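You operate a simulated robot arm through the tools that you are given. There is no shell and no other tool. Be economical: measure what you need, move in short steps, check, and stop when the job is done.

You run a simulated robot arm. Do the job below in one go: nothing can be reset, and whatever is moved stays where it is left.

JOB
Run the paper back, zero the counter, then pull off about 25 cm.
Fine: free the brake first and set it again at the end.

It is judged by the outcome, as a careful person would: the job done as asked, and still so three seconds after it is handed in. It fails if anything else is knocked over, pushed out of place, dropped, spilled or broken.

ROBOT AND FRAMES
A 7-joint arm with a fingered hand, fixed in place. Base frame: the origin is at the foot of the arm, x ahead of it, y to its left, z up; the work surface is at about z = 0.86. Lengths are in m, angles in degrees, forces in N, time in s.
With the tool pointing down near the work surface it reaches from about 0.34 to 0.82 m from the base axis. Its first joint turns from -115.0 to 115.0 degrees. Payload 5 kg.
The tool frame sits at the grasp point between the pads (the TCP): z along the fingers, y along the line on which they close. The tips reach 0.032 m beyond it. The gripper opens to 0.16 m. The gripper's body begins 0.089 m behind the TCP. The gripper is a hand of 4 fingers: y runs from the thumb to the fingers, the wrist lies at [0, 0, -0.267] in the tool frame, and closing takes about 1.5 s.
Orientation is told as [roll, pitch, yaw] about the base's x, y, z axes, in that order, counted from this pose: with the fingers straight down and closing along the base's y, the tool's x points along the base's -x, its y along +y and its z along -z.

CONTROLS
- The arm moves only by the tool servo_tool. Its argument "targets" is a list of rows, each an object of numbers (a shift or turn left out is 0, a gripper value left out holds the last): "x", "y", "z": the shift along the tool's x, y, z in m; "wx", "wy", "wz": the turn, a rotation vector about the tool's x, y, z in degrees. In form: [{"x": .., "y": .., "z": .., "wx": .., "wy": .., "wz": ..}, ...]. A call has 1 to 8 rows; each row shifts and turns the commanded pose from where the row before left it, along the tool's axes as they then stand. "jaw" is the gripper command, from -1 (shut) to 1 (fully open), values between in proportion, set as the call begins (left out, the last holds). A row lasts 0.2 s, in which the tool goes at most 0.05 m and 8.6 degrees; a call with a longer step from one row to the next is refused whole, and so is a gripper value outside its range. Where a pose cannot be reached the arm comes as near as it can. A force on the tool above 40 N (or 10 N above the force at the start of the call, whichever is more), or a blocked arm, ends the call early, and 0.2 s more pass. The fingers move at their own pace (about 0.108 m/s each) and stop on an object; they squeeze with about 27 N. The grip force told is the motor's: it shows also when the fingers shut on nothing. Time passes only in rows, and 0.2 s behind the last, so rows that do not move let the fingers close. The reply holds the time, the measured pose of the TCP, the force on the tool along the base axes, the opening and the grip force, in the units named above and with some noise, with the torque about the TCP (base axes, N m) and any sound that the robot's microphone picked up.
- Cameras (640 x 400 px; columns grow to the right, rows downward): "scene" is fixed at [0.0506, 0.5015, 1.6339]; the picture's right is [-0.85, -0.53, 0.00], its down [-0.45, 0.73, -0.51] and it looks along [0.27, -0.43, -0.86] (base axes); focal length 214 px, centre (320, 200). "wrist" rides on the gripper at [0.08, -0.004, -0.114] in the tool frame; the picture's right is [0.05, 1.00, 0.00], its down [-0.82, 0.04, -0.58] and it looks along [-0.58, 0.03, 0.82] (tool axes); focal length 265 px, centre (320, 200). There is no depth. A picture from a camera that has moved, and an enlarged one, comes with that camera's place and axes in the base frame and with its lens. The place of the scene camera against the robot may be out by one fixed shift of up to 0.012 m in any direction.
- get_image(camera): a new picture of that camera. It takes no simulated time.
- slide_trunk(by): slides the trunk up (or, below 0, down) by that many m; the arm rides with it, the base frame stays. It gives what a move gives, with no picture.
- grasp_type(shape): the hand has 4 fingers and takes this shape, open, in about a second: jaw (thumb against the fingers, like two jaws); tri (thumb and two fingers); tip (a fingertip pinch); poke (one finger out to press); point (the index stretched); flat (the hand flat); cup (the hand cupped); fist (a fist). The gripper value then closes the fingers along that shape, each until it touches; the sizes above hold for jaw. It gives what a move gives, with no picture.
- zoom(camera, box): a new picture of the part [left, top, right, bottom] of that camera's present view, enlarged. It takes no simulated time.
- finish_job(): hands the job in; it is judged then, once.

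Work in short steps. Places have to be worked out from the pictures, the camera data and where the tool is seen: move nearer, look again, correct. Check each grasp and each placing, and mend what went wrong. You have 120 turns and 76 pictures in all, those below and enlarged ones among them. Open the gripper and draw the arm clear of the work before you hand the job in, unless the task says otherwise; then end with one line.

The tools are called after "Call:" as a command line: name --argument value ..., lists and objects as JSON in quotes. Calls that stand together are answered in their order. servo_tool: Moves the arm, as the interface text tells. Its arguments: {"type":"object","properties":{"targets":{"type":"array","items":{"type":"object","properties":{"x":{"type":"number"},"y":{"type":"number"},"z":{"type":"number"},"wx":{"type":"number"},"wy":{"type":"number"},"wz":{"type":"number"}}}},"jaw":{"type":"number"}},"required":["targets"]} The other tools are called the same way: slide_trunk (by) slides the trunk up or down; grasp_type (shape) gives the hand a shape; get_image (camera) takes a picture; zoom (camera, box) takes an enlarged picture of a part of a camera's view; finish_job () hands the job in.

At the start:

```text
t: 0.0
ee_pos: [0.5274, -0.136, 1.2456]
ee_rot: [0.0, -0.1, 0.0]
contact_force: [0.0, -0.5, 0.1]
ft_torque: [0.03, 0.0, 0.02]
width: 0.1598
finger_force: 0.1
shape: jaw
trunk travel left (down, up): [-0.925, 0.065]
```

scene: 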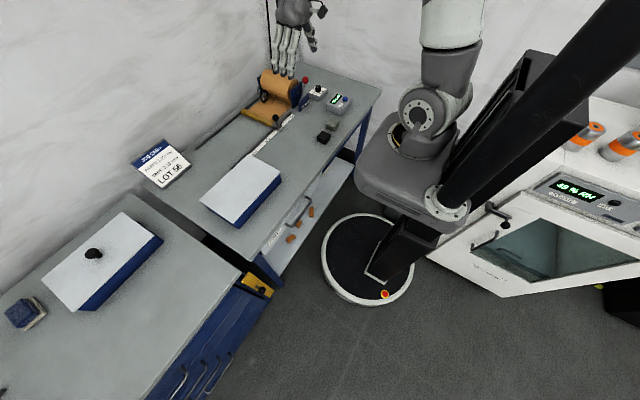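
wrist: 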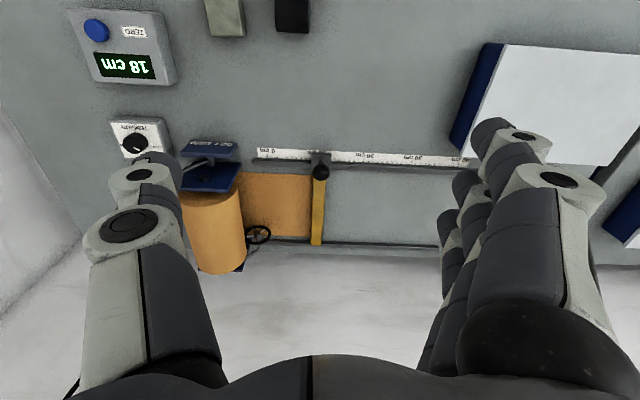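

I see a paper roll with a counter showing 18 cm, a tension knob, a lever and a ruler; I look closer at each.

Call:
zoom --camera "wrist" --box '[60, 0, 380, 280]'

Call:
zoom --camera "scene" --box '[220, 50, 380, 170]'

```text
1.43 times, centred on (220, 140) of wrist
camera zoom: at [0.4484, -0.1393, 1.3602], right [-0.05, 1.0, 0.0], down [0.82, 0.04, 0.58], along [0.58, 0.03, -0.82], focal length 379 px, centre (463, 286)
```

zoom: 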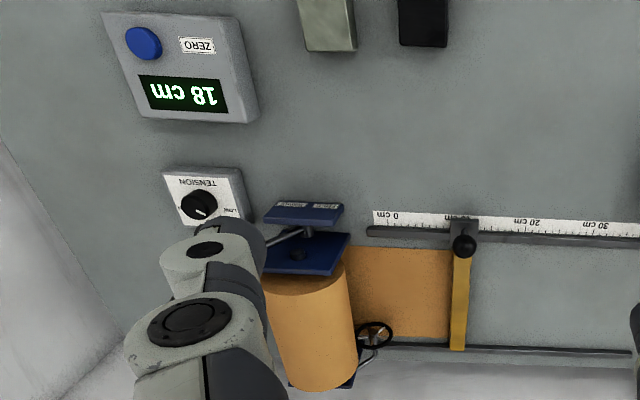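

```text
3.33 times, centred on (300, 110) of scene
camera zoom: at [0.0506, 0.5015, 1.6339], right [-0.85, -0.53, 0.0], down [-0.45, 0.73, -0.51], along [0.27, -0.43, -0.86], focal length 715 px, centre (387, 500)
```

zoom: 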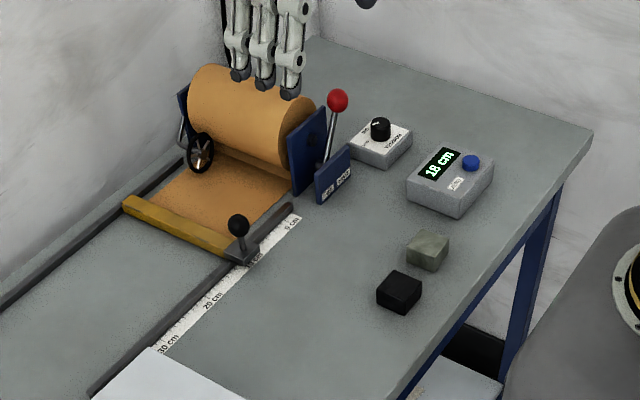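

Zooming further onto the brake labels, tension knob and carriage.

Call:
zoom --camera "wrist" --box '[100, 110, 260, 210]'

Call:
zoom --camera "wrist" --box '[240, 120, 480, 270]'

Call:
zoom --camera "scene" --box '[255, 60, 355, 125]'

```text
4.00 times, centred on (180, 160) of wrist
camera zoom: at [0.4484, -0.1393, 1.3602], right [-0.05, 1.0, 0.0], down [0.82, 0.04, 0.58], along [0.58, 0.03, -0.82], focal length 1062 px, centre (880, 360)
```

zoom: 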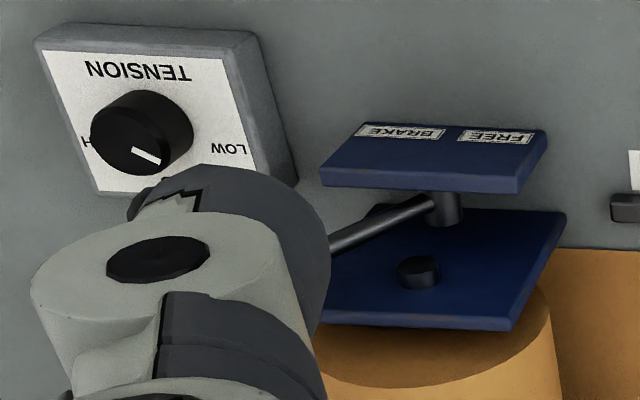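

```text
2.67 times, centred on (360, 195) of wrist
camera zoom: at [0.4484, -0.1393, 1.3602], right [-0.05, 1.0, 0.0], down [0.82, 0.04, 0.58], along [0.58, 0.03, -0.82], focal length 708 px, centre (213, 213)
```

zoom: 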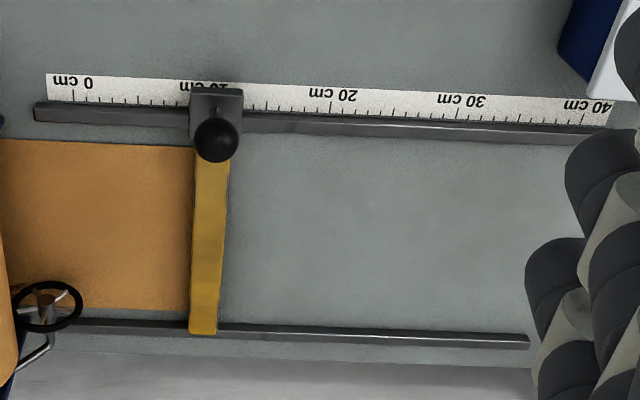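

```text
6.15 times, centred on (305, 92) of scene
camera zoom: at [0.0506, 0.5015, 1.6339], right [-0.85, -0.53, 0.0], down [-0.45, 0.73, -0.51], along [0.27, -0.43, -0.86], focal length 1320 px, centre (412, 862)
```

zoom: 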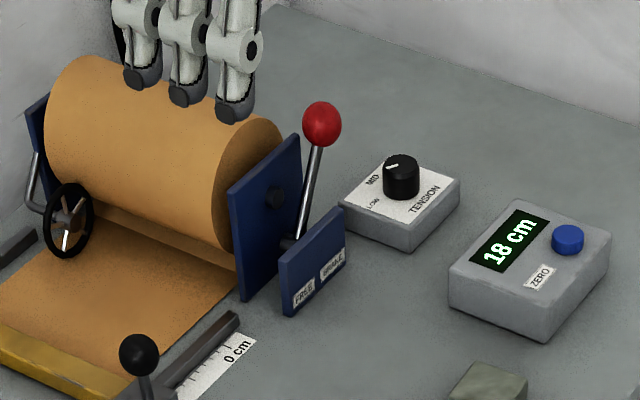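

The lever leans towards BRAKE (–y side), FREE is on the +y side; the carriage is at about 11 cm and the counter at 18. I take the poke shape and look at where the finger is.

Call:
grasp_type --shape "poke"

Call:
get_image --camera "wrist"

Call:
zoom --camera "scene" --box '[200, 0, 360, 100]'

```text
t: 0.9
ee_pos: [0.5277, -0.1352, 1.2463]
ee_rot: [0.1, 0.0, 0.0]
contact_force: [0.5, -0.1, 0.1]
ft_torque: [0.06, 0.0, 0.04]
width: 0.0002
finger_force: 0.2
shape: poke
trunk travel left (down, up): [-0.925, 0.065]
```

```text
68 pictures are left
camera wrist: at [0.4484, -0.1393, 1.3602], right [-0.05, 1.0, 0.0], down [0.82, 0.04, 0.58], along [0.58, 0.03, -0.82], focal length 265 px, centre (320, 200)
```

wrist: 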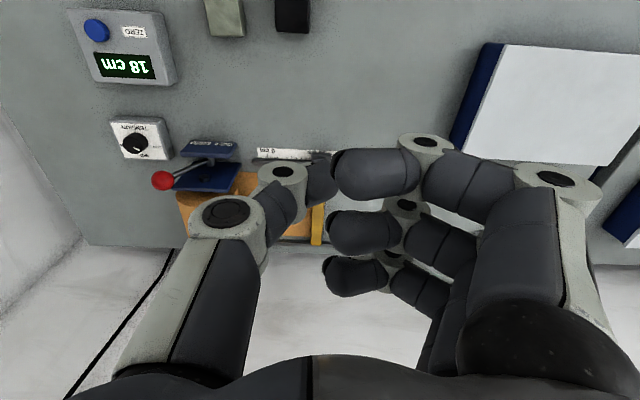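

```text
4.00 times, centred on (280, 50) of scene
camera zoom: at [0.0506, 0.5015, 1.6339], right [-0.85, -0.53, 0.0], down [-0.45, 0.73, -0.51], along [0.27, -0.43, -0.86], focal length 858 px, centre (480, 800)
```

zoom: 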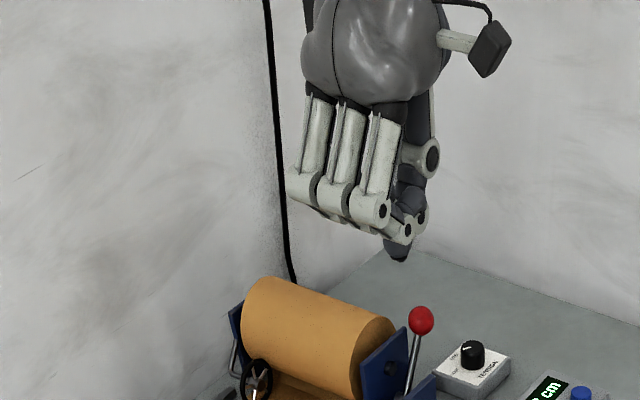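

The poke tip is short, so I check the point shape, which may give more clearance.

Call:
grasp_type --shape "point"

Call:
get_image --camera "wrist"

Call:
zoom --camera "scene" --box '[200, 0, 360, 100]'

```text
t: 1.8
ee_pos: [0.5276, -0.1346, 1.2456]
ee_rot: [0.0, 0.0, 0.1]
contact_force: [-0.1, -0.9, 0.0]
ft_torque: [0.01, -0.02, -0.04]
width: 0.1522
finger_force: 0.1
shape: point
trunk travel left (down, up): [-0.925, 0.065]
```

```text
66 pictures are left
camera wrist: at [0.4484, -0.1393, 1.3602], right [-0.05, 1.0, 0.0], down [0.82, 0.04, 0.58], along [0.58, 0.03, -0.82], focal length 265 px, centre (320, 200)
```

wrist: 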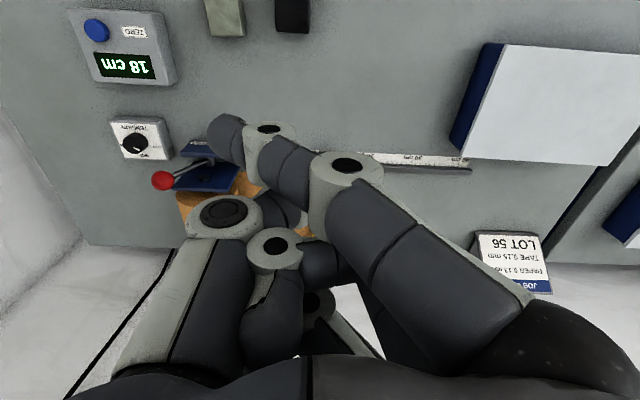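

```text
4.00 times, centred on (280, 50) of scene
camera zoom: at [0.0506, 0.5015, 1.6339], right [-0.85, -0.53, 0.0], down [-0.45, 0.73, -0.51], along [0.27, -0.43, -0.86], focal length 858 px, centre (480, 800)
```

zoom: 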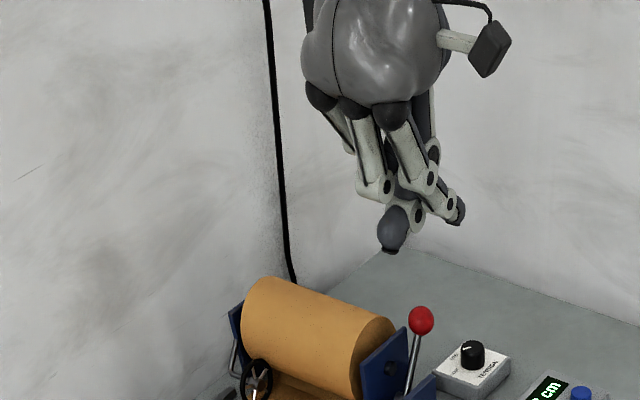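

The point shape isn't useful; I try the fingertip pinch.

Call:
grasp_type --shape "tip"

Call:
get_image --camera "wrist"

Call:
zoom --camera "scene" --box '[200, 0, 360, 100]'

```text
t: 2.7
ee_pos: [0.5287, -0.1362, 1.2473]
ee_rot: [0.0, 0.0, 0.0]
contact_force: [0.5, 0.4, 0.3]
ft_torque: [-0.03, -0.01, -0.03]
width: 0.1599
finger_force: 0.2
shape: tip
trunk travel left (down, up): [-0.925, 0.065]
```

```text
64 pictures are left
camera wrist: at [0.4484, -0.1394, 1.3602], right [-0.05, 1.0, 0.0], down [0.82, 0.04, 0.58], along [0.58, 0.03, -0.82], focal length 265 px, centre (320, 200)
```

wrist: 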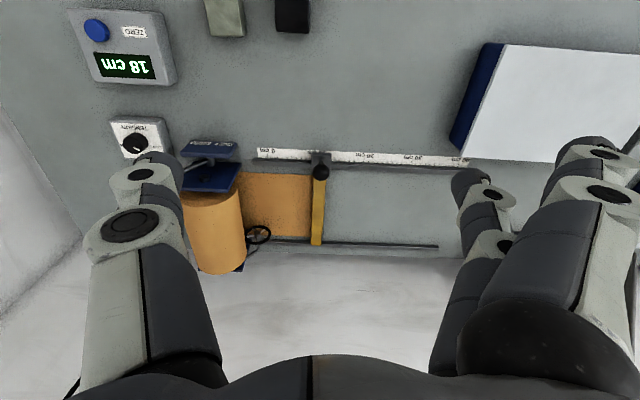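

```text
4.00 times, centred on (280, 50) of scene
camera zoom: at [0.0506, 0.5015, 1.6339], right [-0.85, -0.53, 0.0], down [-0.45, 0.73, -0.51], along [0.27, -0.43, -0.86], focal length 858 px, centre (480, 800)
```

zoom: 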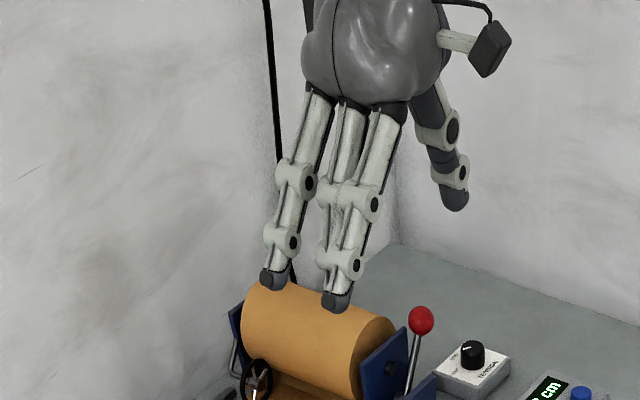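

I go back to the jaw shape, so I can straddle the lever ball (about [0.677, -0.376, 1.0]) with thumb on one side and fingers on the other. I tilt the hand so the fingers point forward and away from the roll.

Call:
grasp_type --shape "jaw"

Call:
servo_tool --targets '[{"y": -0.04, "wy": -8}, {"y": -0.04, "wy": -8}, {"y": -0.04, "wy": -8}, {"y": -0.04, "wy": -8}, {"y": -0.04, "wy": -8}, {"y": -0.04, "wy": -8}, {}]' --jaw -0.1

Call:
get_image --camera "wrist"

Call:
get_image --camera "scene"

```text
t: 3.6
ee_pos: [0.5271, -0.1341, 1.2465]
ee_rot: [0.0, 0.0, -0.1]
contact_force: [-0.2, 0.1, 0.0]
ft_torque: [-0.04, 0.01, 0.0]
width: 0.1598
finger_force: 0.1
shape: jaw
trunk travel left (down, up): [-0.925, 0.065]
```

```text
t: 5.4
ee_pos: [0.5957, -0.272, 1.2465]
ee_rot: [0.3, -48.1, 12.2]
contact_force: [0.4, -1.4, -1.1]
ft_torque: [0.05, -0.06, 0.06]
width: 0.0723
finger_force: 0.0
shape: jaw
trunk travel left (down, up): [-0.925, 0.065]
stopped in row 7: the arm was blocked; the commanded pose is now the measured one
```

```text
62 pictures are left
camera wrist: at [0.4631, -0.3052, 1.2627], right [-0.25, 0.97, -0.04], down [0.1, 0.06, 0.99], along [0.96, 0.24, -0.12], focal length 265 px, centre (320, 200)
```

wrist: 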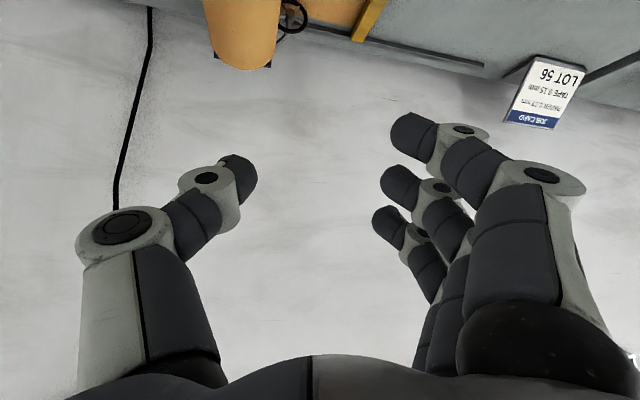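

```text
61 pictures are left
```

scene: 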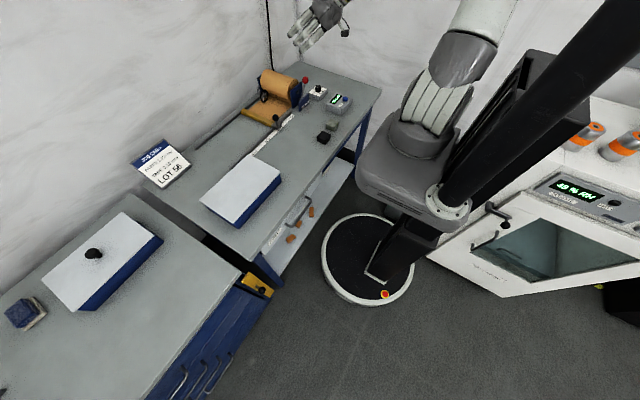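

The arm hit a limit with that much tilt so far back, and it twisted. I undo the yaw, reduce tilt to about 30°, and check the pose.

Call:
servo_tool --targets '[{"wy": 6}, {"wy": 6}, {"wy": 6}, {"wx": 3.0, "wz": 5.2}, {"wx": 3.0, "wz": 5.2}, {}]'

```text
t: 6.8
ee_pos: [0.5989, -0.2682, 1.2479]
ee_rot: [-0.1, -30.0, 0.4]
contact_force: [0.9, -0.4, -0.3]
ft_torque: [0.0, -0.03, 0.01]
width: 0.0721
finger_force: 0.0
shape: jaw
trunk travel left (down, up): [-0.925, 0.065]
```

Orientation is clean. I move over the lever area, still well above it, and look.

Call:
servo_tool --targets '[{"x": 0.0119, "y": -0.027, "z": 0.0306}, {"x": 0.0119, "y": -0.027, "z": 0.0306}, {"x": 0.0119, "y": -0.027, "z": 0.0306}, {"x": 0.0119, "y": -0.027, "z": 0.0306}, {}]'

Call:
get_image --camera "wrist"

Call:
zoom --camera "scene" --box '[220, 20, 380, 120]'

```text
t: 8.0
ee_pos: [0.6189, -0.3745, 1.1191]
ee_rot: [-0.1, -30.0, 0.6]
contact_force: [0.6, 0.6, 0.9]
ft_torque: [0.02, 0.02, -0.04]
width: 0.0721
finger_force: 0.1
shape: jaw
trunk travel left (down, up): [-0.925, 0.065]
```

```text
60 pictures are left
camera wrist: at [0.4936, -0.3803, 1.1779], right [-0.05, 1.0, -0.03], down [0.42, 0.05, 0.91], along [0.91, 0.04, -0.42], focal length 265 px, centre (320, 200)
```

wrist: 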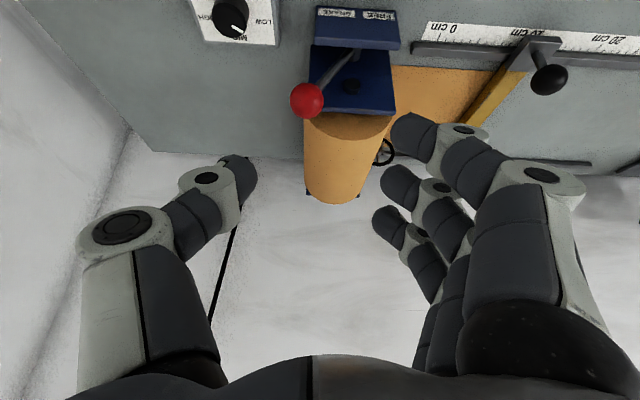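

```text
4.00 times, centred on (300, 70) of scene
camera zoom: at [0.0506, 0.5015, 1.6339], right [-0.85, -0.53, 0.0], down [-0.45, 0.73, -0.51], along [0.27, -0.43, -0.86], focal length 858 px, centre (400, 720)
```

zoom: 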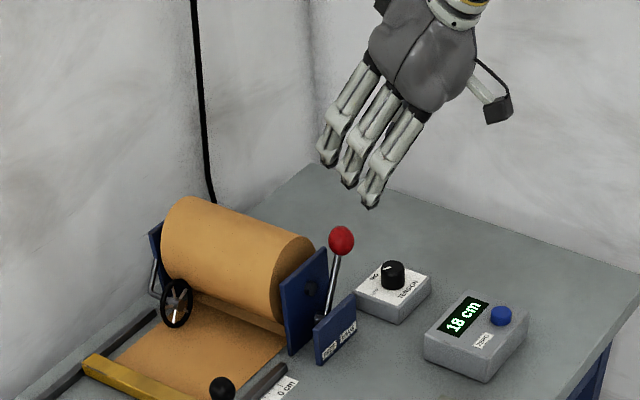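

Two rays put the ball at about [0.689, -0.388, 0.981], with the pivot some 5 cm to +y and lower. I lower so the ball sits near the fingertips between thumb and fingers.

Call:
servo_tool --targets '[{"x": 0.002, "y": -0.0034, "z": 0.0322}, {"x": 0.002, "y": -0.0034, "z": 0.0322}, {"x": 0.002, "y": -0.0034, "z": 0.0322}, {"x": 0.001, "y": -0.0017, "z": 0.016}, {"x": 0.001, "y": -0.0017, "z": 0.016}, {}]'

Call:
get_image --camera "wrist"

Call:
zoom --camera "scene" --box '[240, 40, 360, 115]'

```text
t: 9.4
ee_pos: [0.6758, -0.387, 1.0027]
ee_rot: [-0.1, -30.0, 0.4]
contact_force: [0.7, 0.3, 0.1]
ft_torque: [0.0, -0.03, 0.01]
width: 0.0722
finger_force: 0.1
shape: jaw
trunk travel left (down, up): [-0.925, 0.065]
```

```text
58 pictures are left
camera wrist: at [0.5493, -0.3924, 1.0618], right [-0.05, 1.0, -0.03], down [0.42, 0.05, 0.91], along [0.91, 0.04, -0.42], focal length 265 px, centre (320, 200)
```

wrist: 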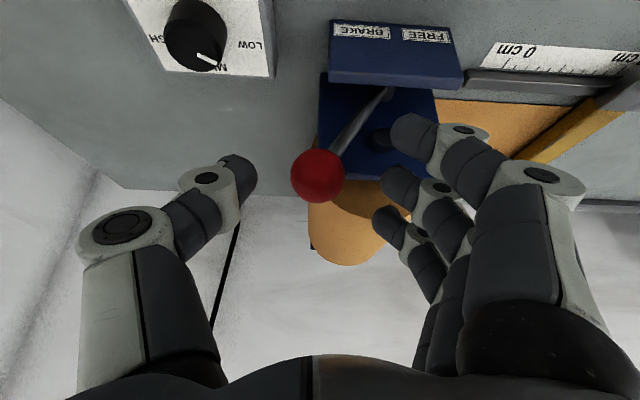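

```text
5.33 times, centred on (300, 78) of scene
camera zoom: at [0.0506, 0.5015, 1.6339], right [-0.85, -0.53, 0.0], down [-0.45, 0.73, -0.51], along [0.27, -0.43, -0.86], focal length 1144 px, centre (427, 853)
```

zoom: 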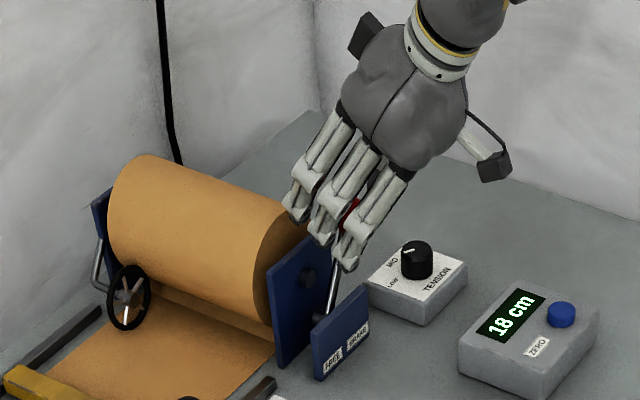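

The ball sits between thumb and fingers. I narrow the jaw to about 4 cm and swing the lever over its arc toward FREE (+y).

Call:
servo_tool --targets '[{}, {}, {"y": 0.02, "x": -0.0057, "z": -0.0099}, {"y": 0.02, "x": -0.0024, "z": -0.0042}, {"y": 0.02, "x": 0.0002, "z": 0.0004}, {"y": 0.02, "x": 0.003, "z": 0.0052}, {}]' --jaw -0.5

Call:
get_image --camera "wrist"

```text
t: 11.0
ee_pos: [0.675, -0.308, 1.0112]
ee_rot: [0.0, -29.9, 0.5]
contact_force: [-0.7, 2.0, 1.3]
ft_torque: [0.04, 0.02, 0.01]
width: 0.0405
finger_force: 0.1
shape: jaw
trunk travel left (down, up): [-0.925, 0.065]
```

```text
56 pictures are left
camera wrist: at [0.5495, -0.3131, 1.0698], right [-0.05, 1.0, -0.03], down [0.42, 0.05, 0.91], along [0.91, 0.04, -0.42], focal length 265 px, centre (320, 200)
```

wrist: 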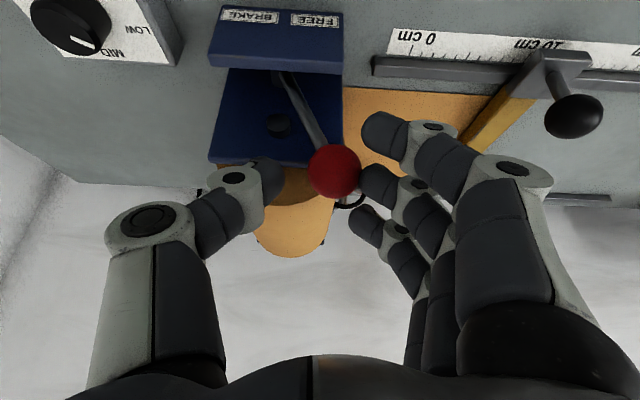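

The lever has gone past vertical to the FREE side. I continue a little to the stop.

Call:
servo_tool --targets '[{"y": 0.012, "x": 0.003, "z": 0.0052}, {"y": 0.012, "x": 0.003, "z": 0.0052}, {"y": 0.006}, {}]'

Call:
get_image --camera "wrist"

```text
t: 12.0
ee_pos: [0.6757, -0.2804, 0.9986]
ee_rot: [-0.2, -29.9, 0.4]
contact_force: [0.3, -5.9, 3.2]
ft_torque: [-0.16, -0.08, -0.07]
width: 0.0432
finger_force: 0.1
shape: jaw
trunk travel left (down, up): [-0.925, 0.065]
```

```text
55 pictures are left
camera wrist: at [0.5499, -0.2854, 1.0579], right [-0.05, 1.0, -0.03], down [0.42, 0.05, 0.91], along [0.91, 0.03, -0.42], focal length 265 px, centre (320, 200)
```

wrist: 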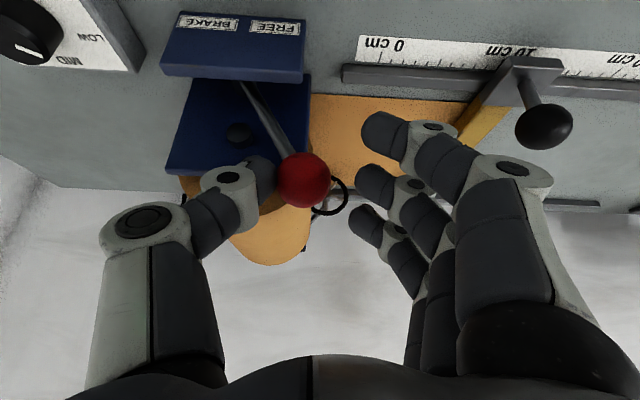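

The thumb feels the stop (-6 N) and the lever points to FREE. I open a little and back off along the fingers, then level the hand and yaw it -45° to grasp the carriage knob diagonally, with the thumb clear of the lever ball.

Call:
servo_tool --targets '[{"y": -0.004}, {}, {"z": -0.03}, {"z": -0.04}, {"z": -0.05}, {"z": -0.03}, {}]' --jaw -0.1

Call:
servo_tool --targets '[{"wy": 7.5}, {"wy": 7.5}, {"wy": 7.5}, {"wy": 7.5}, {}]'

Call:
servo_tool --targets '[{"wz": 7.5, "y": 0.02}, {"wz": 7.5, "y": 0.02}, {"wz": 7.5, "y": 0.02}, {"wz": 7.5, "y": 0.02}, {"wz": 7.5, "y": 0.02}, {"wz": 7.5, "y": 0.02}, {}]'

Call:
get_image --camera "wrist"

Call:
zoom --camera "scene" --box '[220, 20, 380, 120]'

```text
t: 13.6
ee_pos: [0.6005, -0.2841, 1.1291]
ee_rot: [-0.1, -29.9, 0.6]
contact_force: [-0.1, -0.4, -0.3]
ft_torque: [-0.01, 0.0, -0.01]
width: 0.0713
finger_force: 0.1
shape: jaw
trunk travel left (down, up): [-0.925, 0.065]
```

```text
t: 14.8
ee_pos: [0.5992, -0.2847, 1.1288]
ee_rot: [0.0, 0.1, 0.4]
contact_force: [-1.7, -0.2, 0.5]
ft_torque: [0.05, -0.04, -0.05]
width: 0.0711
finger_force: 0.0
shape: jaw
trunk travel left (down, up): [-0.925, 0.065]
```

```text
t: 16.4
ee_pos: [0.6372, -0.1722, 1.1293]
ee_rot: [0.0, 0.0, -44.8]
contact_force: [-0.6, -0.5, 0.0]
ft_torque: [0.04, -0.02, -0.04]
width: 0.0709
finger_force: 0.0
shape: jaw
trunk travel left (down, up): [-0.925, 0.065]
```

```text
54 pictures are left
camera wrist: at [0.5785, -0.1185, 1.2437], right [0.67, 0.75, 0.0], down [0.61, -0.54, 0.58], along [0.43, -0.39, -0.82], focal length 265 px, centre (320, 200)
```

wrist: 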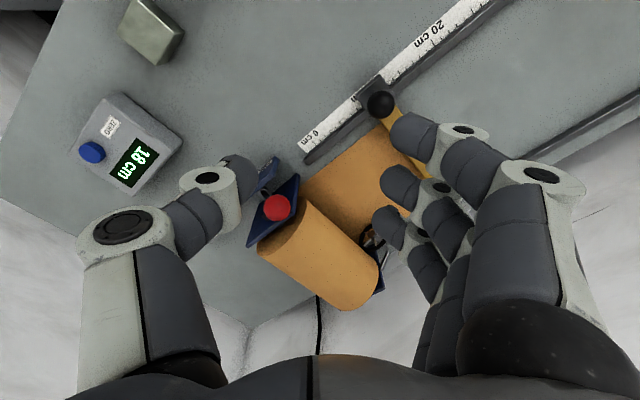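

```text
4.00 times, centred on (300, 70) of scene
camera zoom: at [0.0506, 0.5015, 1.6339], right [-0.85, -0.53, 0.0], down [-0.45, 0.73, -0.51], along [0.27, -0.43, -0.86], focal length 858 px, centre (400, 720)
```

zoom: 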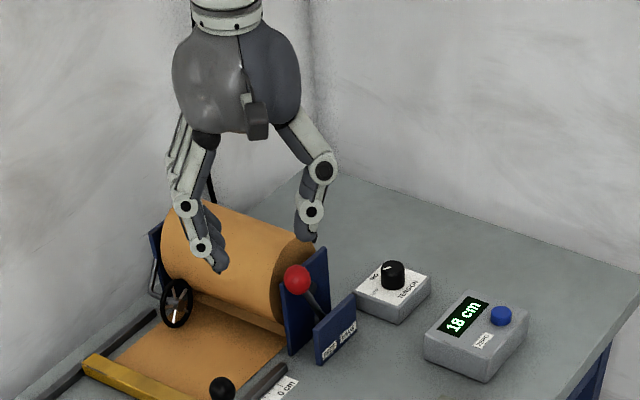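

Knob checked at about [0.691, -0.124, 0.926]. I move above it, then down around it.

Call:
servo_tool --targets '[{"x": -0.0017, "y": 0.0364}, {"x": -0.0017, "y": 0.0364}, {"z": 0.04}, {"z": 0.04}, {"z": 0.04}, {"z": 0.03}, {"z": 0.015}, {}]'

Call:
get_image --camera "wrist"

Call:
zoom --camera "scene" --box '[220, 40, 360, 140]'

```text
t: 18.2
ee_pos: [0.6914, -0.1237, 0.9623]
ee_rot: [0.0, 0.0, -44.6]
contact_force: [-1.0, 0.3, -0.5]
ft_torque: [0.04, -0.02, 0.01]
width: 0.0715
finger_force: 0.0
shape: jaw
trunk travel left (down, up): [-0.925, 0.065]
```

```text
52 pictures are left
camera wrist: at [0.6327, -0.0691, 1.0765], right [0.66, 0.75, 0.0], down [0.61, -0.54, 0.58], along [0.43, -0.38, -0.82], focal length 265 px, centre (320, 200)
```

wrist: 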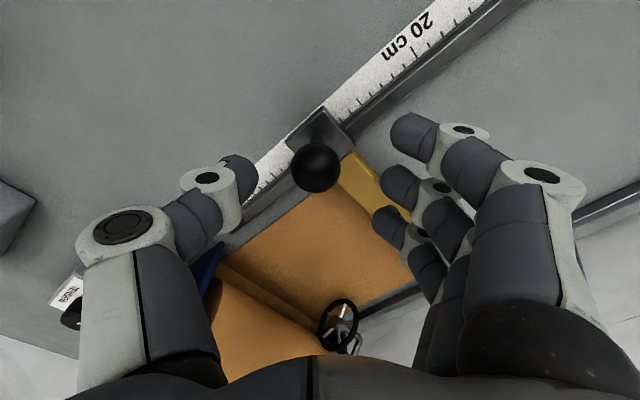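

```text
4.00 times, centred on (290, 90) of scene
camera zoom: at [0.0506, 0.5015, 1.6339], right [-0.85, -0.53, 0.0], down [-0.45, 0.73, -0.51], along [0.27, -0.43, -0.86], focal length 858 px, centre (440, 640)
```

zoom: 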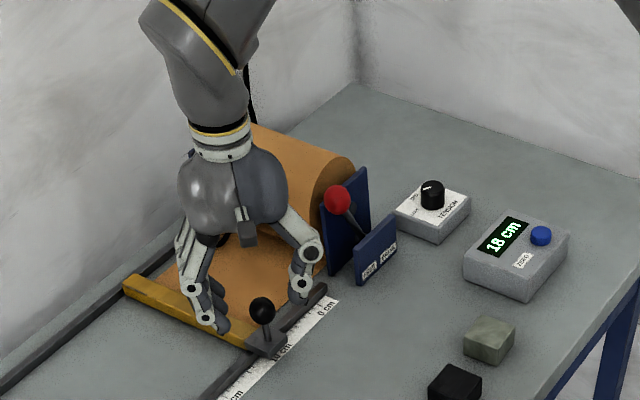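

The knob is centred between thumb and fingers near the tips. I lower 2 cm and close.

Call:
servo_tool --targets '[{"z": 0.01}, {"z": 0.01}, {}]'

Call:
servo_tool --targets '[{}, {}, {}, {}, {}]' --jaw -0.8

Call:
get_image --camera "wrist"

```text
t: 19.0
ee_pos: [0.6908, -0.1235, 0.9424]
ee_rot: [-0.1, -0.1, -44.5]
contact_force: [0.1, -0.3, 0.8]
ft_torque: [0.02, 0.0, -0.01]
width: 0.0715
finger_force: 0.1
shape: jaw
trunk travel left (down, up): [-0.925, 0.065]
```

```text
t: 20.2
ee_pos: [0.6876, -0.1222, 0.9418]
ee_rot: [-0.2, 0.1, -44.7]
contact_force: [-13.1, -2.0, -5.9]
ft_torque: [0.08, 0.16, -0.06]
width: 0.0086
finger_force: 26.8
shape: jaw
trunk travel left (down, up): [-0.925, 0.065]
```

```text
50 pictures are left
camera wrist: at [0.6295, -0.0698, 1.0561], right [0.67, 0.75, 0.0], down [0.61, -0.54, 0.58], along [0.43, -0.38, -0.82], focal length 265 px, centre (320, 200)
```

wrist: 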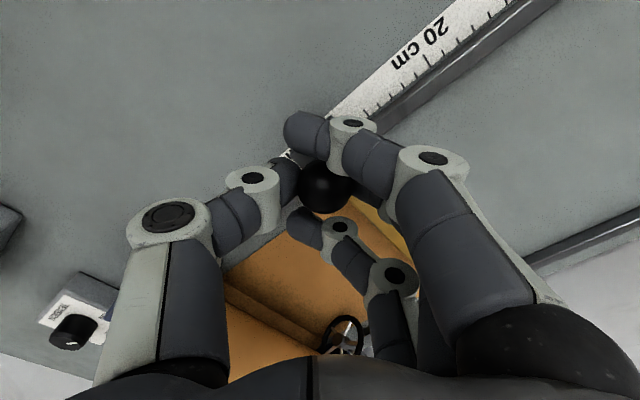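

The knob is held inside the fingers. I push the carriage back along -y, first 8 cm, and watch the counter.

Call:
servo_tool --targets '[{"x": -0.0106, "y": -0.0106}, {"x": -0.0141, "y": -0.0141}, {"x": -0.0141, "y": -0.0141}, {"x": -0.0141, "y": -0.0141}, {"x": -0.0035, "y": -0.0035}, {}]'

Call:
zoom --camera "scene" --box '[240, 50, 360, 125]'

Call:
get_image --camera "wrist"

```text
t: 21.6
ee_pos: [0.6899, -0.2035, 0.943]
ee_rot: [-0.1, 0.1, -44.7]
contact_force: [-21.3, 1.2, -17.0]
ft_torque: [0.11, 0.29, -0.07]
width: 0.0076
finger_force: 27.6
shape: jaw
trunk travel left (down, up): [-0.925, 0.065]
```

```text
5.33 times, centred on (300, 88) of scene
camera zoom: at [0.0506, 0.5015, 1.6339], right [-0.85, -0.53, 0.0], down [-0.45, 0.73, -0.51], along [0.27, -0.43, -0.86], focal length 1144 px, centre (427, 800)
```

zoom: 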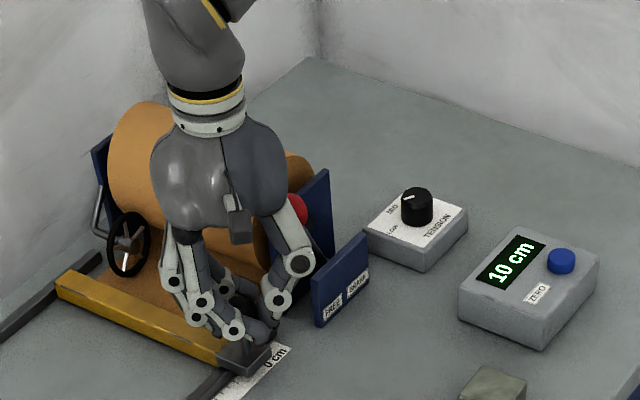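

```text
48 pictures are left
camera wrist: at [0.6304, -0.1503, 1.0574], right [0.67, 0.75, 0.0], down [0.61, -0.54, 0.58], along [0.43, -0.38, -0.82], focal length 265 px, centre (320, 200)
```

wrist: 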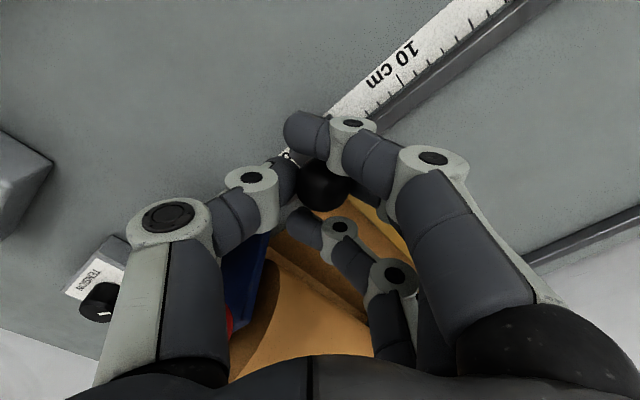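

The counter fell 18→10 over 8 cm, so paper runs back with the carriage. The thumb knuckle is nearing the lever ball, so I loosen to a cage and yaw another -20° to swing the thumb to the robot side.

Call:
servo_tool --targets '[{}, {}, {"wz": 6.7}, {"wz": 6.7}, {"wz": 6.7}, {}]' --jaw -0.5

Call:
get_image --camera "wrist"

Call:
zoom --camera "scene" --box '[240, 50, 360, 125]'

```text
t: 23.0
ee_pos: [0.6915, -0.2025, 0.9434]
ee_rot: [0.0, -0.2, -64.7]
contact_force: [0.0, -0.5, 0.1]
ft_torque: [0.01, -0.02, -0.01]
width: 0.0398
finger_force: 0.0
shape: jaw
trunk travel left (down, up): [-0.925, 0.065]
```

```text
47 pictures are left
camera wrist: at [0.6542, -0.1318, 1.0579], right [0.88, 0.47, 0.0], down [0.39, -0.72, 0.58], along [0.27, -0.51, -0.82], focal length 265 px, centre (320, 200)
```

wrist: 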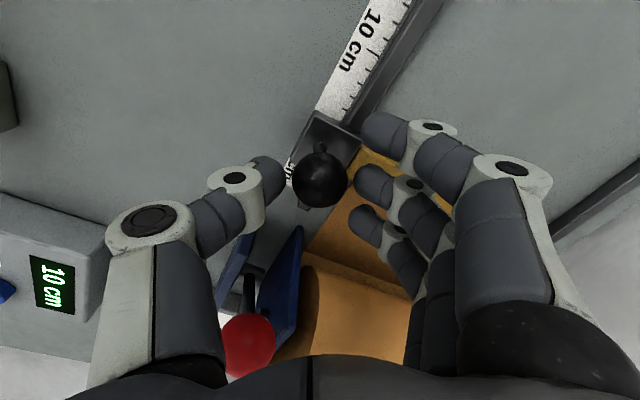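

```text
5.33 times, centred on (300, 88) of scene
camera zoom: at [0.0506, 0.5015, 1.6339], right [-0.85, -0.53, 0.0], down [-0.45, 0.73, -0.51], along [0.27, -0.43, -0.86], focal length 1144 px, centre (427, 800)
```

zoom: 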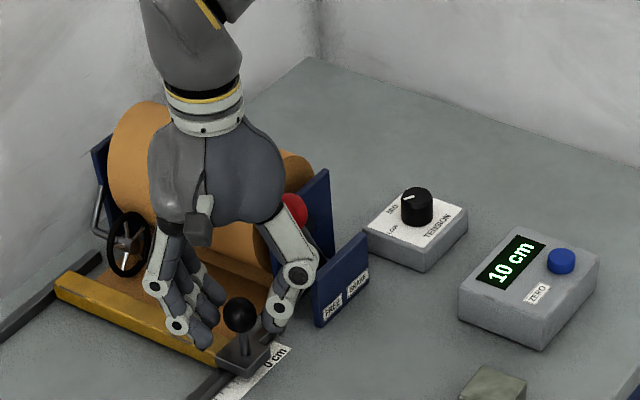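

There is room for the lever ball between thumb and fingers. I grip again and continue back in small steps until the carriage reaches its stop near 0 on the ruler.

Call:
servo_tool --targets '[{}, {}, {}, {}, {"x": -0.009, "y": -0.0042}, {"x": -0.009, "y": -0.0042}, {}]' --jaw -0.75

Call:
get_image --camera "wrist"

```text
t: 24.6
ee_pos: [0.6894, -0.2229, 0.943]
ee_rot: [-0.2, 0.0, -64.8]
contact_force: [-19.0, 1.9, -7.2]
ft_torque: [0.03, 0.23, -0.03]
width: 0.0092
finger_force: 26.8
shape: jaw
trunk travel left (down, up): [-0.925, 0.065]
```

```text
45 pictures are left
camera wrist: at [0.6528, -0.1517, 1.0578], right [0.88, 0.47, 0.0], down [0.39, -0.72, 0.58], along [0.27, -0.51, -0.82], focal length 265 px, centre (320, 200)
```

wrist: 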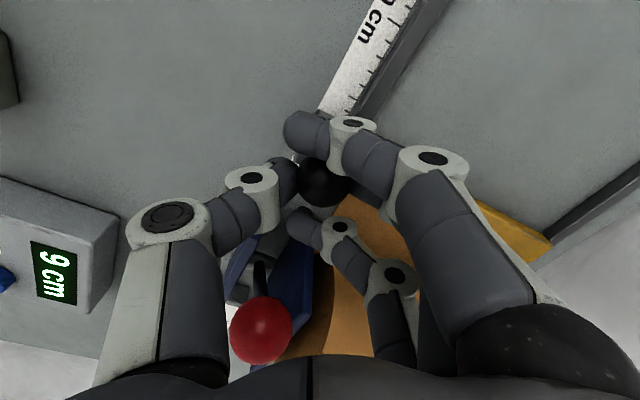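

Counter at 9; the lever ball passes between thumb and fingers. I continue another centimetre at a time.

Call:
servo_tool --targets '[{"x": -0.0045, "y": -0.0021}, {"x": -0.0045, "y": -0.0021}, {}]'

Call:
get_image --camera "wrist"

Call:
zoom --camera "scene" --box '[240, 50, 360, 125]'

```text
t: 25.4
ee_pos: [0.6902, -0.2336, 0.9441]
ee_rot: [-0.1, 0.0, -64.7]
contact_force: [-18.5, 1.3, -13.0]
ft_torque: [0.02, 0.27, 0.0]
width: 0.0086
finger_force: 26.4
shape: jaw
trunk travel left (down, up): [-0.925, 0.065]
```

```text
44 pictures are left
camera wrist: at [0.6529, -0.1621, 1.0584], right [0.88, 0.47, 0.0], down [0.39, -0.72, 0.58], along [0.27, -0.51, -0.82], focal length 265 px, centre (320, 200)
```

wrist: 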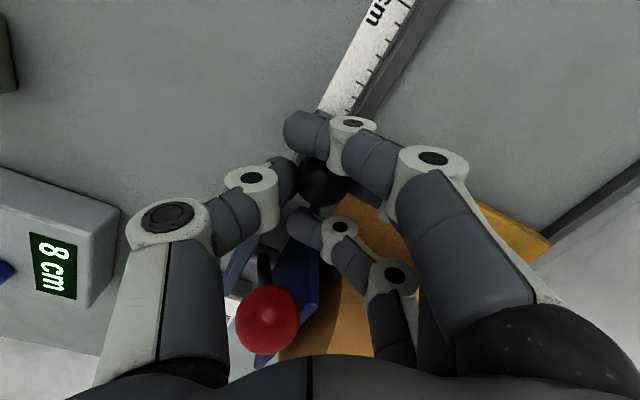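

```text
5.33 times, centred on (300, 88) of scene
camera zoom: at [0.0506, 0.5015, 1.6339], right [-0.85, -0.53, 0.0], down [-0.45, 0.73, -0.51], along [0.27, -0.43, -0.86], focal length 1144 px, centre (427, 800)
```

zoom: 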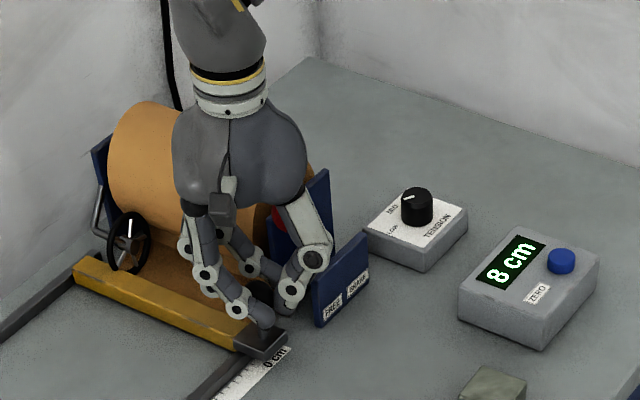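

Counter 8; the carriage is about a centimetre from ruler zero. I go on in 5 mm rows, watching the y-force for a stop.

Call:
servo_tool --targets '[{"x": -0.0045, "y": -0.0021}, {"x": -0.0045, "y": -0.0021}, {}]'

Call:
zoom --camera "scene" --box '[250, 60, 350, 122]'

Call:
get_image --camera "wrist"

```text
t: 26.2
ee_pos: [0.6907, -0.2414, 0.9446]
ee_rot: [0.0, -0.1, -64.7]
contact_force: [-17.1, 11.8, -8.5]
ft_torque: [0.19, 0.26, -0.02]
width: 0.0082
finger_force: 27.0
shape: jaw
trunk travel left (down, up): [-0.925, 0.065]
```

```text
6.40 times, centred on (300, 91) of scene
camera zoom: at [0.0506, 0.5015, 1.6339], right [-0.85, -0.53, 0.0], down [-0.45, 0.73, -0.51], along [0.27, -0.43, -0.86], focal length 1373 px, centre (448, 898)
```

zoom: 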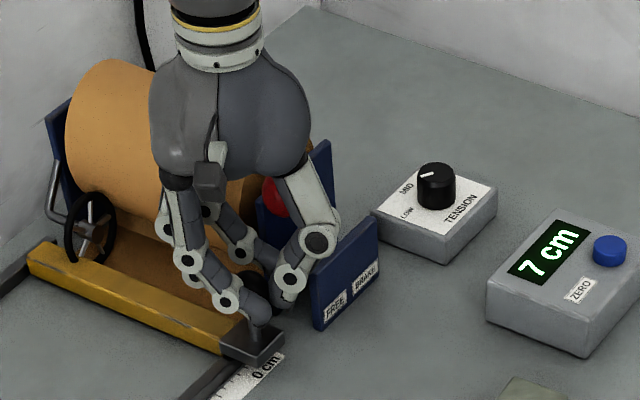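

```text
41 pictures are left
camera wrist: at [0.6536, -0.1706, 1.0589], right [0.88, 0.47, 0.0], down [0.39, -0.72, 0.58], along [0.27, -0.51, -0.82], focal length 265 px, centre (320, 200)
```

wrist: 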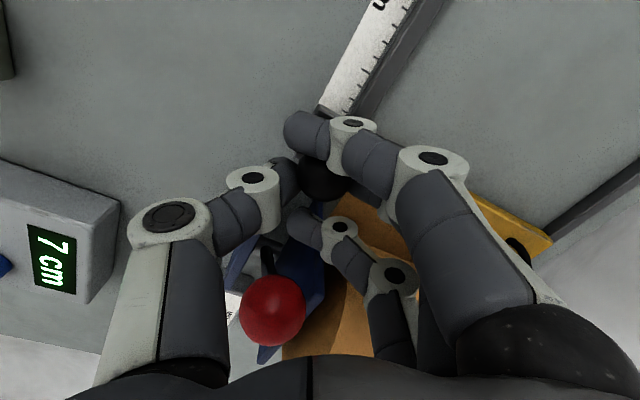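

A y-force of 12 N shows something resisting, at counter 7 as expected for ruler zero. I push a few mm more to confirm that it's the stop.

Call:
servo_tool --targets '[{"x": -0.0045, "y": -0.0021}, {}]'

Call:
zoom --camera "scene" --box '[270, 75, 320, 115]'

```text
t: 26.8
ee_pos: [0.6902, -0.2422, 0.9452]
ee_rot: [-0.1, 0.2, -64.7]
contact_force: [-15.9, 27.9, -4.2]
ft_torque: [0.5, 0.23, -0.03]
width: 0.0077
finger_force: 27.0
shape: jaw
trunk travel left (down, up): [-0.925, 0.065]
```

```text
10.00 times, centred on (295, 95) of scene
camera zoom: at [0.0506, 0.5015, 1.6339], right [-0.85, -0.53, 0.0], down [-0.45, 0.73, -0.51], along [0.27, -0.43, -0.86], focal length 2145 px, centre (570, 1250)
```

zoom: 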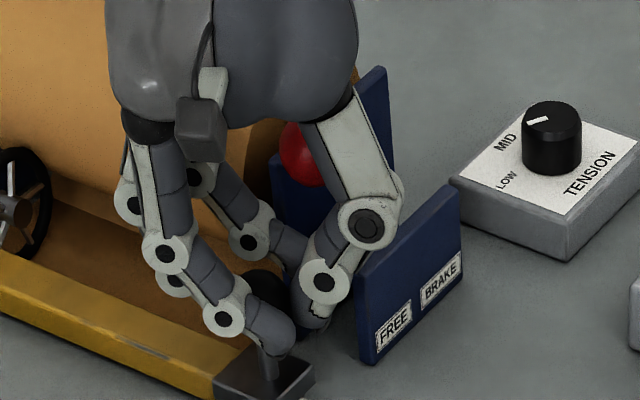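

Firm stop. I relieve the push, open, and lift straight up to see where the carriage stands.

Call:
servo_tool --targets '[{"x": 0.006, "y": 0.0028}, {}]'

Call:
servo_tool --targets '[{}, {}, {}, {"z": -0.03}, {"z": -0.04}, {"z": -0.04}, {"z": -0.04}, {}]' --jaw -0.4

Call:
get_image --camera "wrist"

Call:
zoom --camera "scene" --box '[240, 60, 360, 135]'

```text
t: 27.4
ee_pos: [0.6896, -0.2424, 0.9439]
ee_rot: [-0.2, -0.2, -64.9]
contact_force: [-16.7, 14.0, -4.4]
ft_torque: [0.29, 0.27, 0.03]
width: 0.0078
finger_force: 26.6
shape: jaw
trunk travel left (down, up): [-0.925, 0.065]
```

```text
t: 29.2
ee_pos: [0.691, -0.2414, 1.0935]
ee_rot: [-0.1, -0.1, -64.7]
contact_force: [0.6, 0.3, 0.1]
ft_torque: [0.01, 0.04, -0.05]
width: 0.0477
finger_force: 0.0
shape: jaw
trunk travel left (down, up): [-0.925, 0.065]
```

```text
39 pictures are left
camera wrist: at [0.6536, -0.1699, 1.2088], right [0.88, 0.47, 0.0], down [0.39, -0.72, 0.58], along [0.27, -0.51, -0.82], focal length 265 px, centre (320, 200)
```

wrist: 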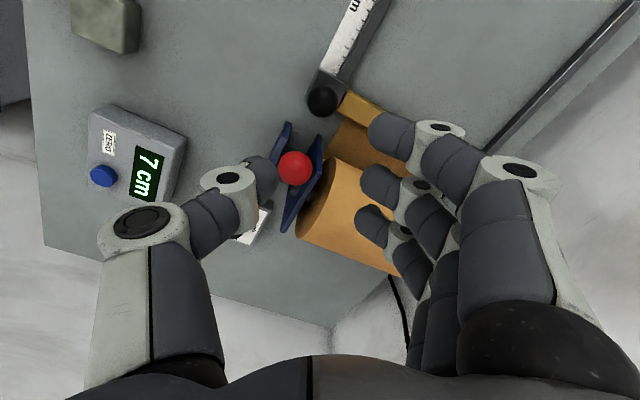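

```text
5.33 times, centred on (300, 98) of scene
camera zoom: at [0.0506, 0.5015, 1.6339], right [-0.85, -0.53, 0.0], down [-0.45, 0.73, -0.51], along [0.27, -0.43, -0.86], focal length 1144 px, centre (427, 747)
```

zoom: 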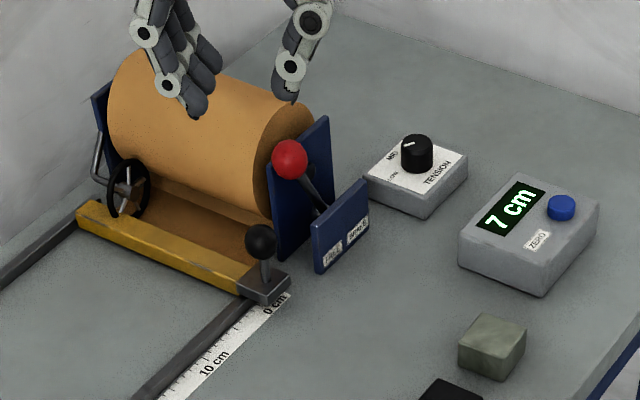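

The carriage is at the rail end at ruler 0, counter 7. Two rays place the ZERO button at about [0.485, -0.459, 0.905]; I move over it, turn the hand square, and take the poke shape.

Call:
servo_tool --targets '[{"x": -0.0157, "y": -0.0399}, {"x": -0.0157, "y": -0.0399}, {"x": -0.0157, "y": -0.0399}, {"x": -0.0157, "y": -0.0399}, {"x": -0.0157, "y": -0.0399}, {"x": -0.0157, "y": -0.0399}, {"x": -0.0157, "y": -0.0399}, {}]'

Call:
servo_tool --targets '[{"wz": -8}, {"wz": -8}, {"wz": -8}, {"wz": -8}, {"wz": -8}, {"wz": -8}, {"wz": -8}, {"wz": -8}]'

Call:
grasp_type --shape "poke"

Call:
get_image --camera "wrist"

Call:
zoom --camera "scene" --box '[260, 20, 400, 120]'

```text
t: 31.0
ee_pos: [0.4878, -0.4589, 1.0941]
ee_rot: [-0.1, -0.1, -64.7]
contact_force: [1.4, 0.3, -0.6]
ft_torque: [-0.01, 0.04, -0.02]
width: 0.0478
finger_force: 0.0
shape: jaw
trunk travel left (down, up): [-0.925, 0.065]
```

```text
t: 32.8
ee_pos: [0.4864, -0.4587, 1.0935]
ee_rot: [-0.1, 0.0, -0.6]
contact_force: [0.6, -1.4, -0.6]
ft_torque: [-0.02, 0.01, -0.02]
width: 0.0476
finger_force: 0.0
shape: jaw
trunk travel left (down, up): [-0.925, 0.065]
```

```text
t: 33.7
ee_pos: [0.487, -0.4575, 1.0946]
ee_rot: [-0.1, 0.0, -0.8]
contact_force: [0.1, 1.0, -0.8]
ft_torque: [0.01, -0.01, -0.02]
width: 0.0002
finger_force: 0.0
shape: poke
trunk travel left (down, up): [-0.925, 0.065]
```

```text
37 pictures are left
camera wrist: at [0.4066, -0.4618, 1.2087], right [-0.04, 1.0, 0.0], down [0.82, 0.03, 0.58], along [0.58, 0.02, -0.82], focal length 265 px, centre (320, 200)
```

wrist: 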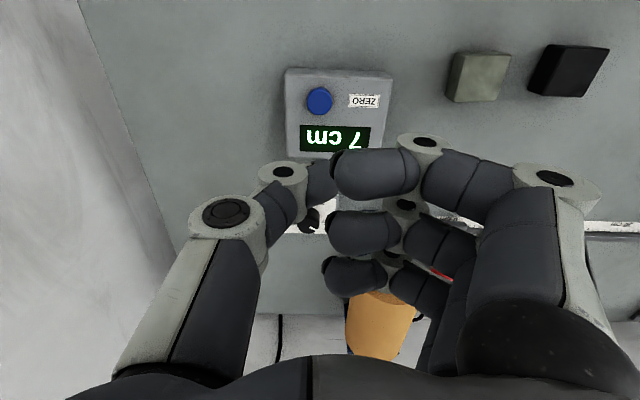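

```text
4.00 times, centred on (330, 70) of scene
camera zoom: at [0.0506, 0.5015, 1.6339], right [-0.85, -0.53, 0.0], down [-0.45, 0.73, -0.51], along [0.27, -0.43, -0.86], focal length 858 px, centre (280, 720)
```

zoom: 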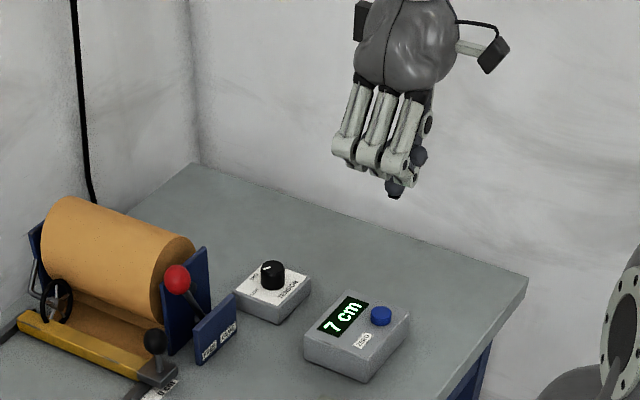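

The tip lies right above the button. I descend 12 cm, then take small steps until contact.

Call:
servo_tool --targets '[{"z": 0.04}, {"z": 0.04}, {"z": 0.04}, {"z": 0.015}, {}]'

Call:
zoom --camera "wrist" --box '[200, 40, 440, 240]'

Call:
zoom --camera "scene" --box '[300, 60, 380, 120]'

```text
t: 34.9
ee_pos: [0.4858, -0.458, 0.959]
ee_rot: [-0.1, 0.0, -0.7]
contact_force: [0.0, 0.0, -0.1]
ft_torque: [-0.02, 0.01, 0.02]
width: 0.0
finger_force: 0.1
shape: poke
trunk travel left (down, up): [-0.925, 0.065]
```

```text
2.00 times, centred on (320, 140) of wrist
camera zoom: at [0.4053, -0.4613, 1.0735], right [-0.04, 1.0, 0.0], down [0.82, 0.03, 0.58], along [0.58, 0.02, -0.82], focal length 531 px, centre (320, 320)
```

zoom: 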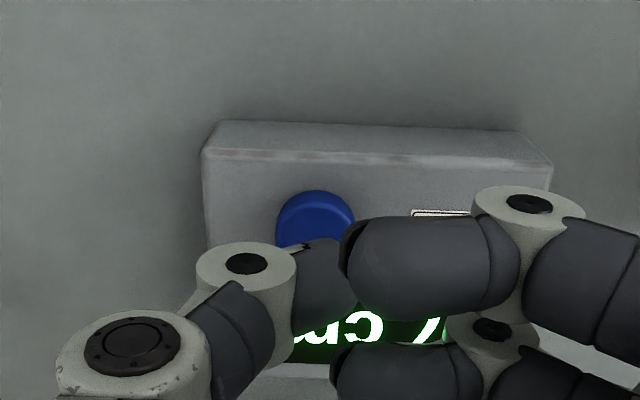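

```text
6.67 times, centred on (340, 90) of scene
camera zoom: at [0.0506, 0.5015, 1.6339], right [-0.85, -0.53, 0.0], down [-0.45, 0.73, -0.51], along [0.27, -0.43, -0.86], focal length 1430 px, centre (187, 933)
```

zoom: 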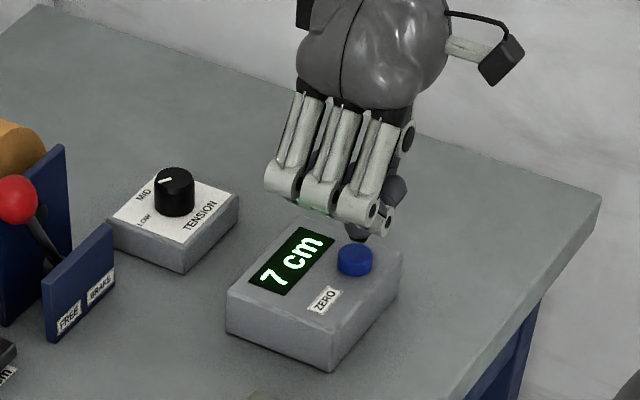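

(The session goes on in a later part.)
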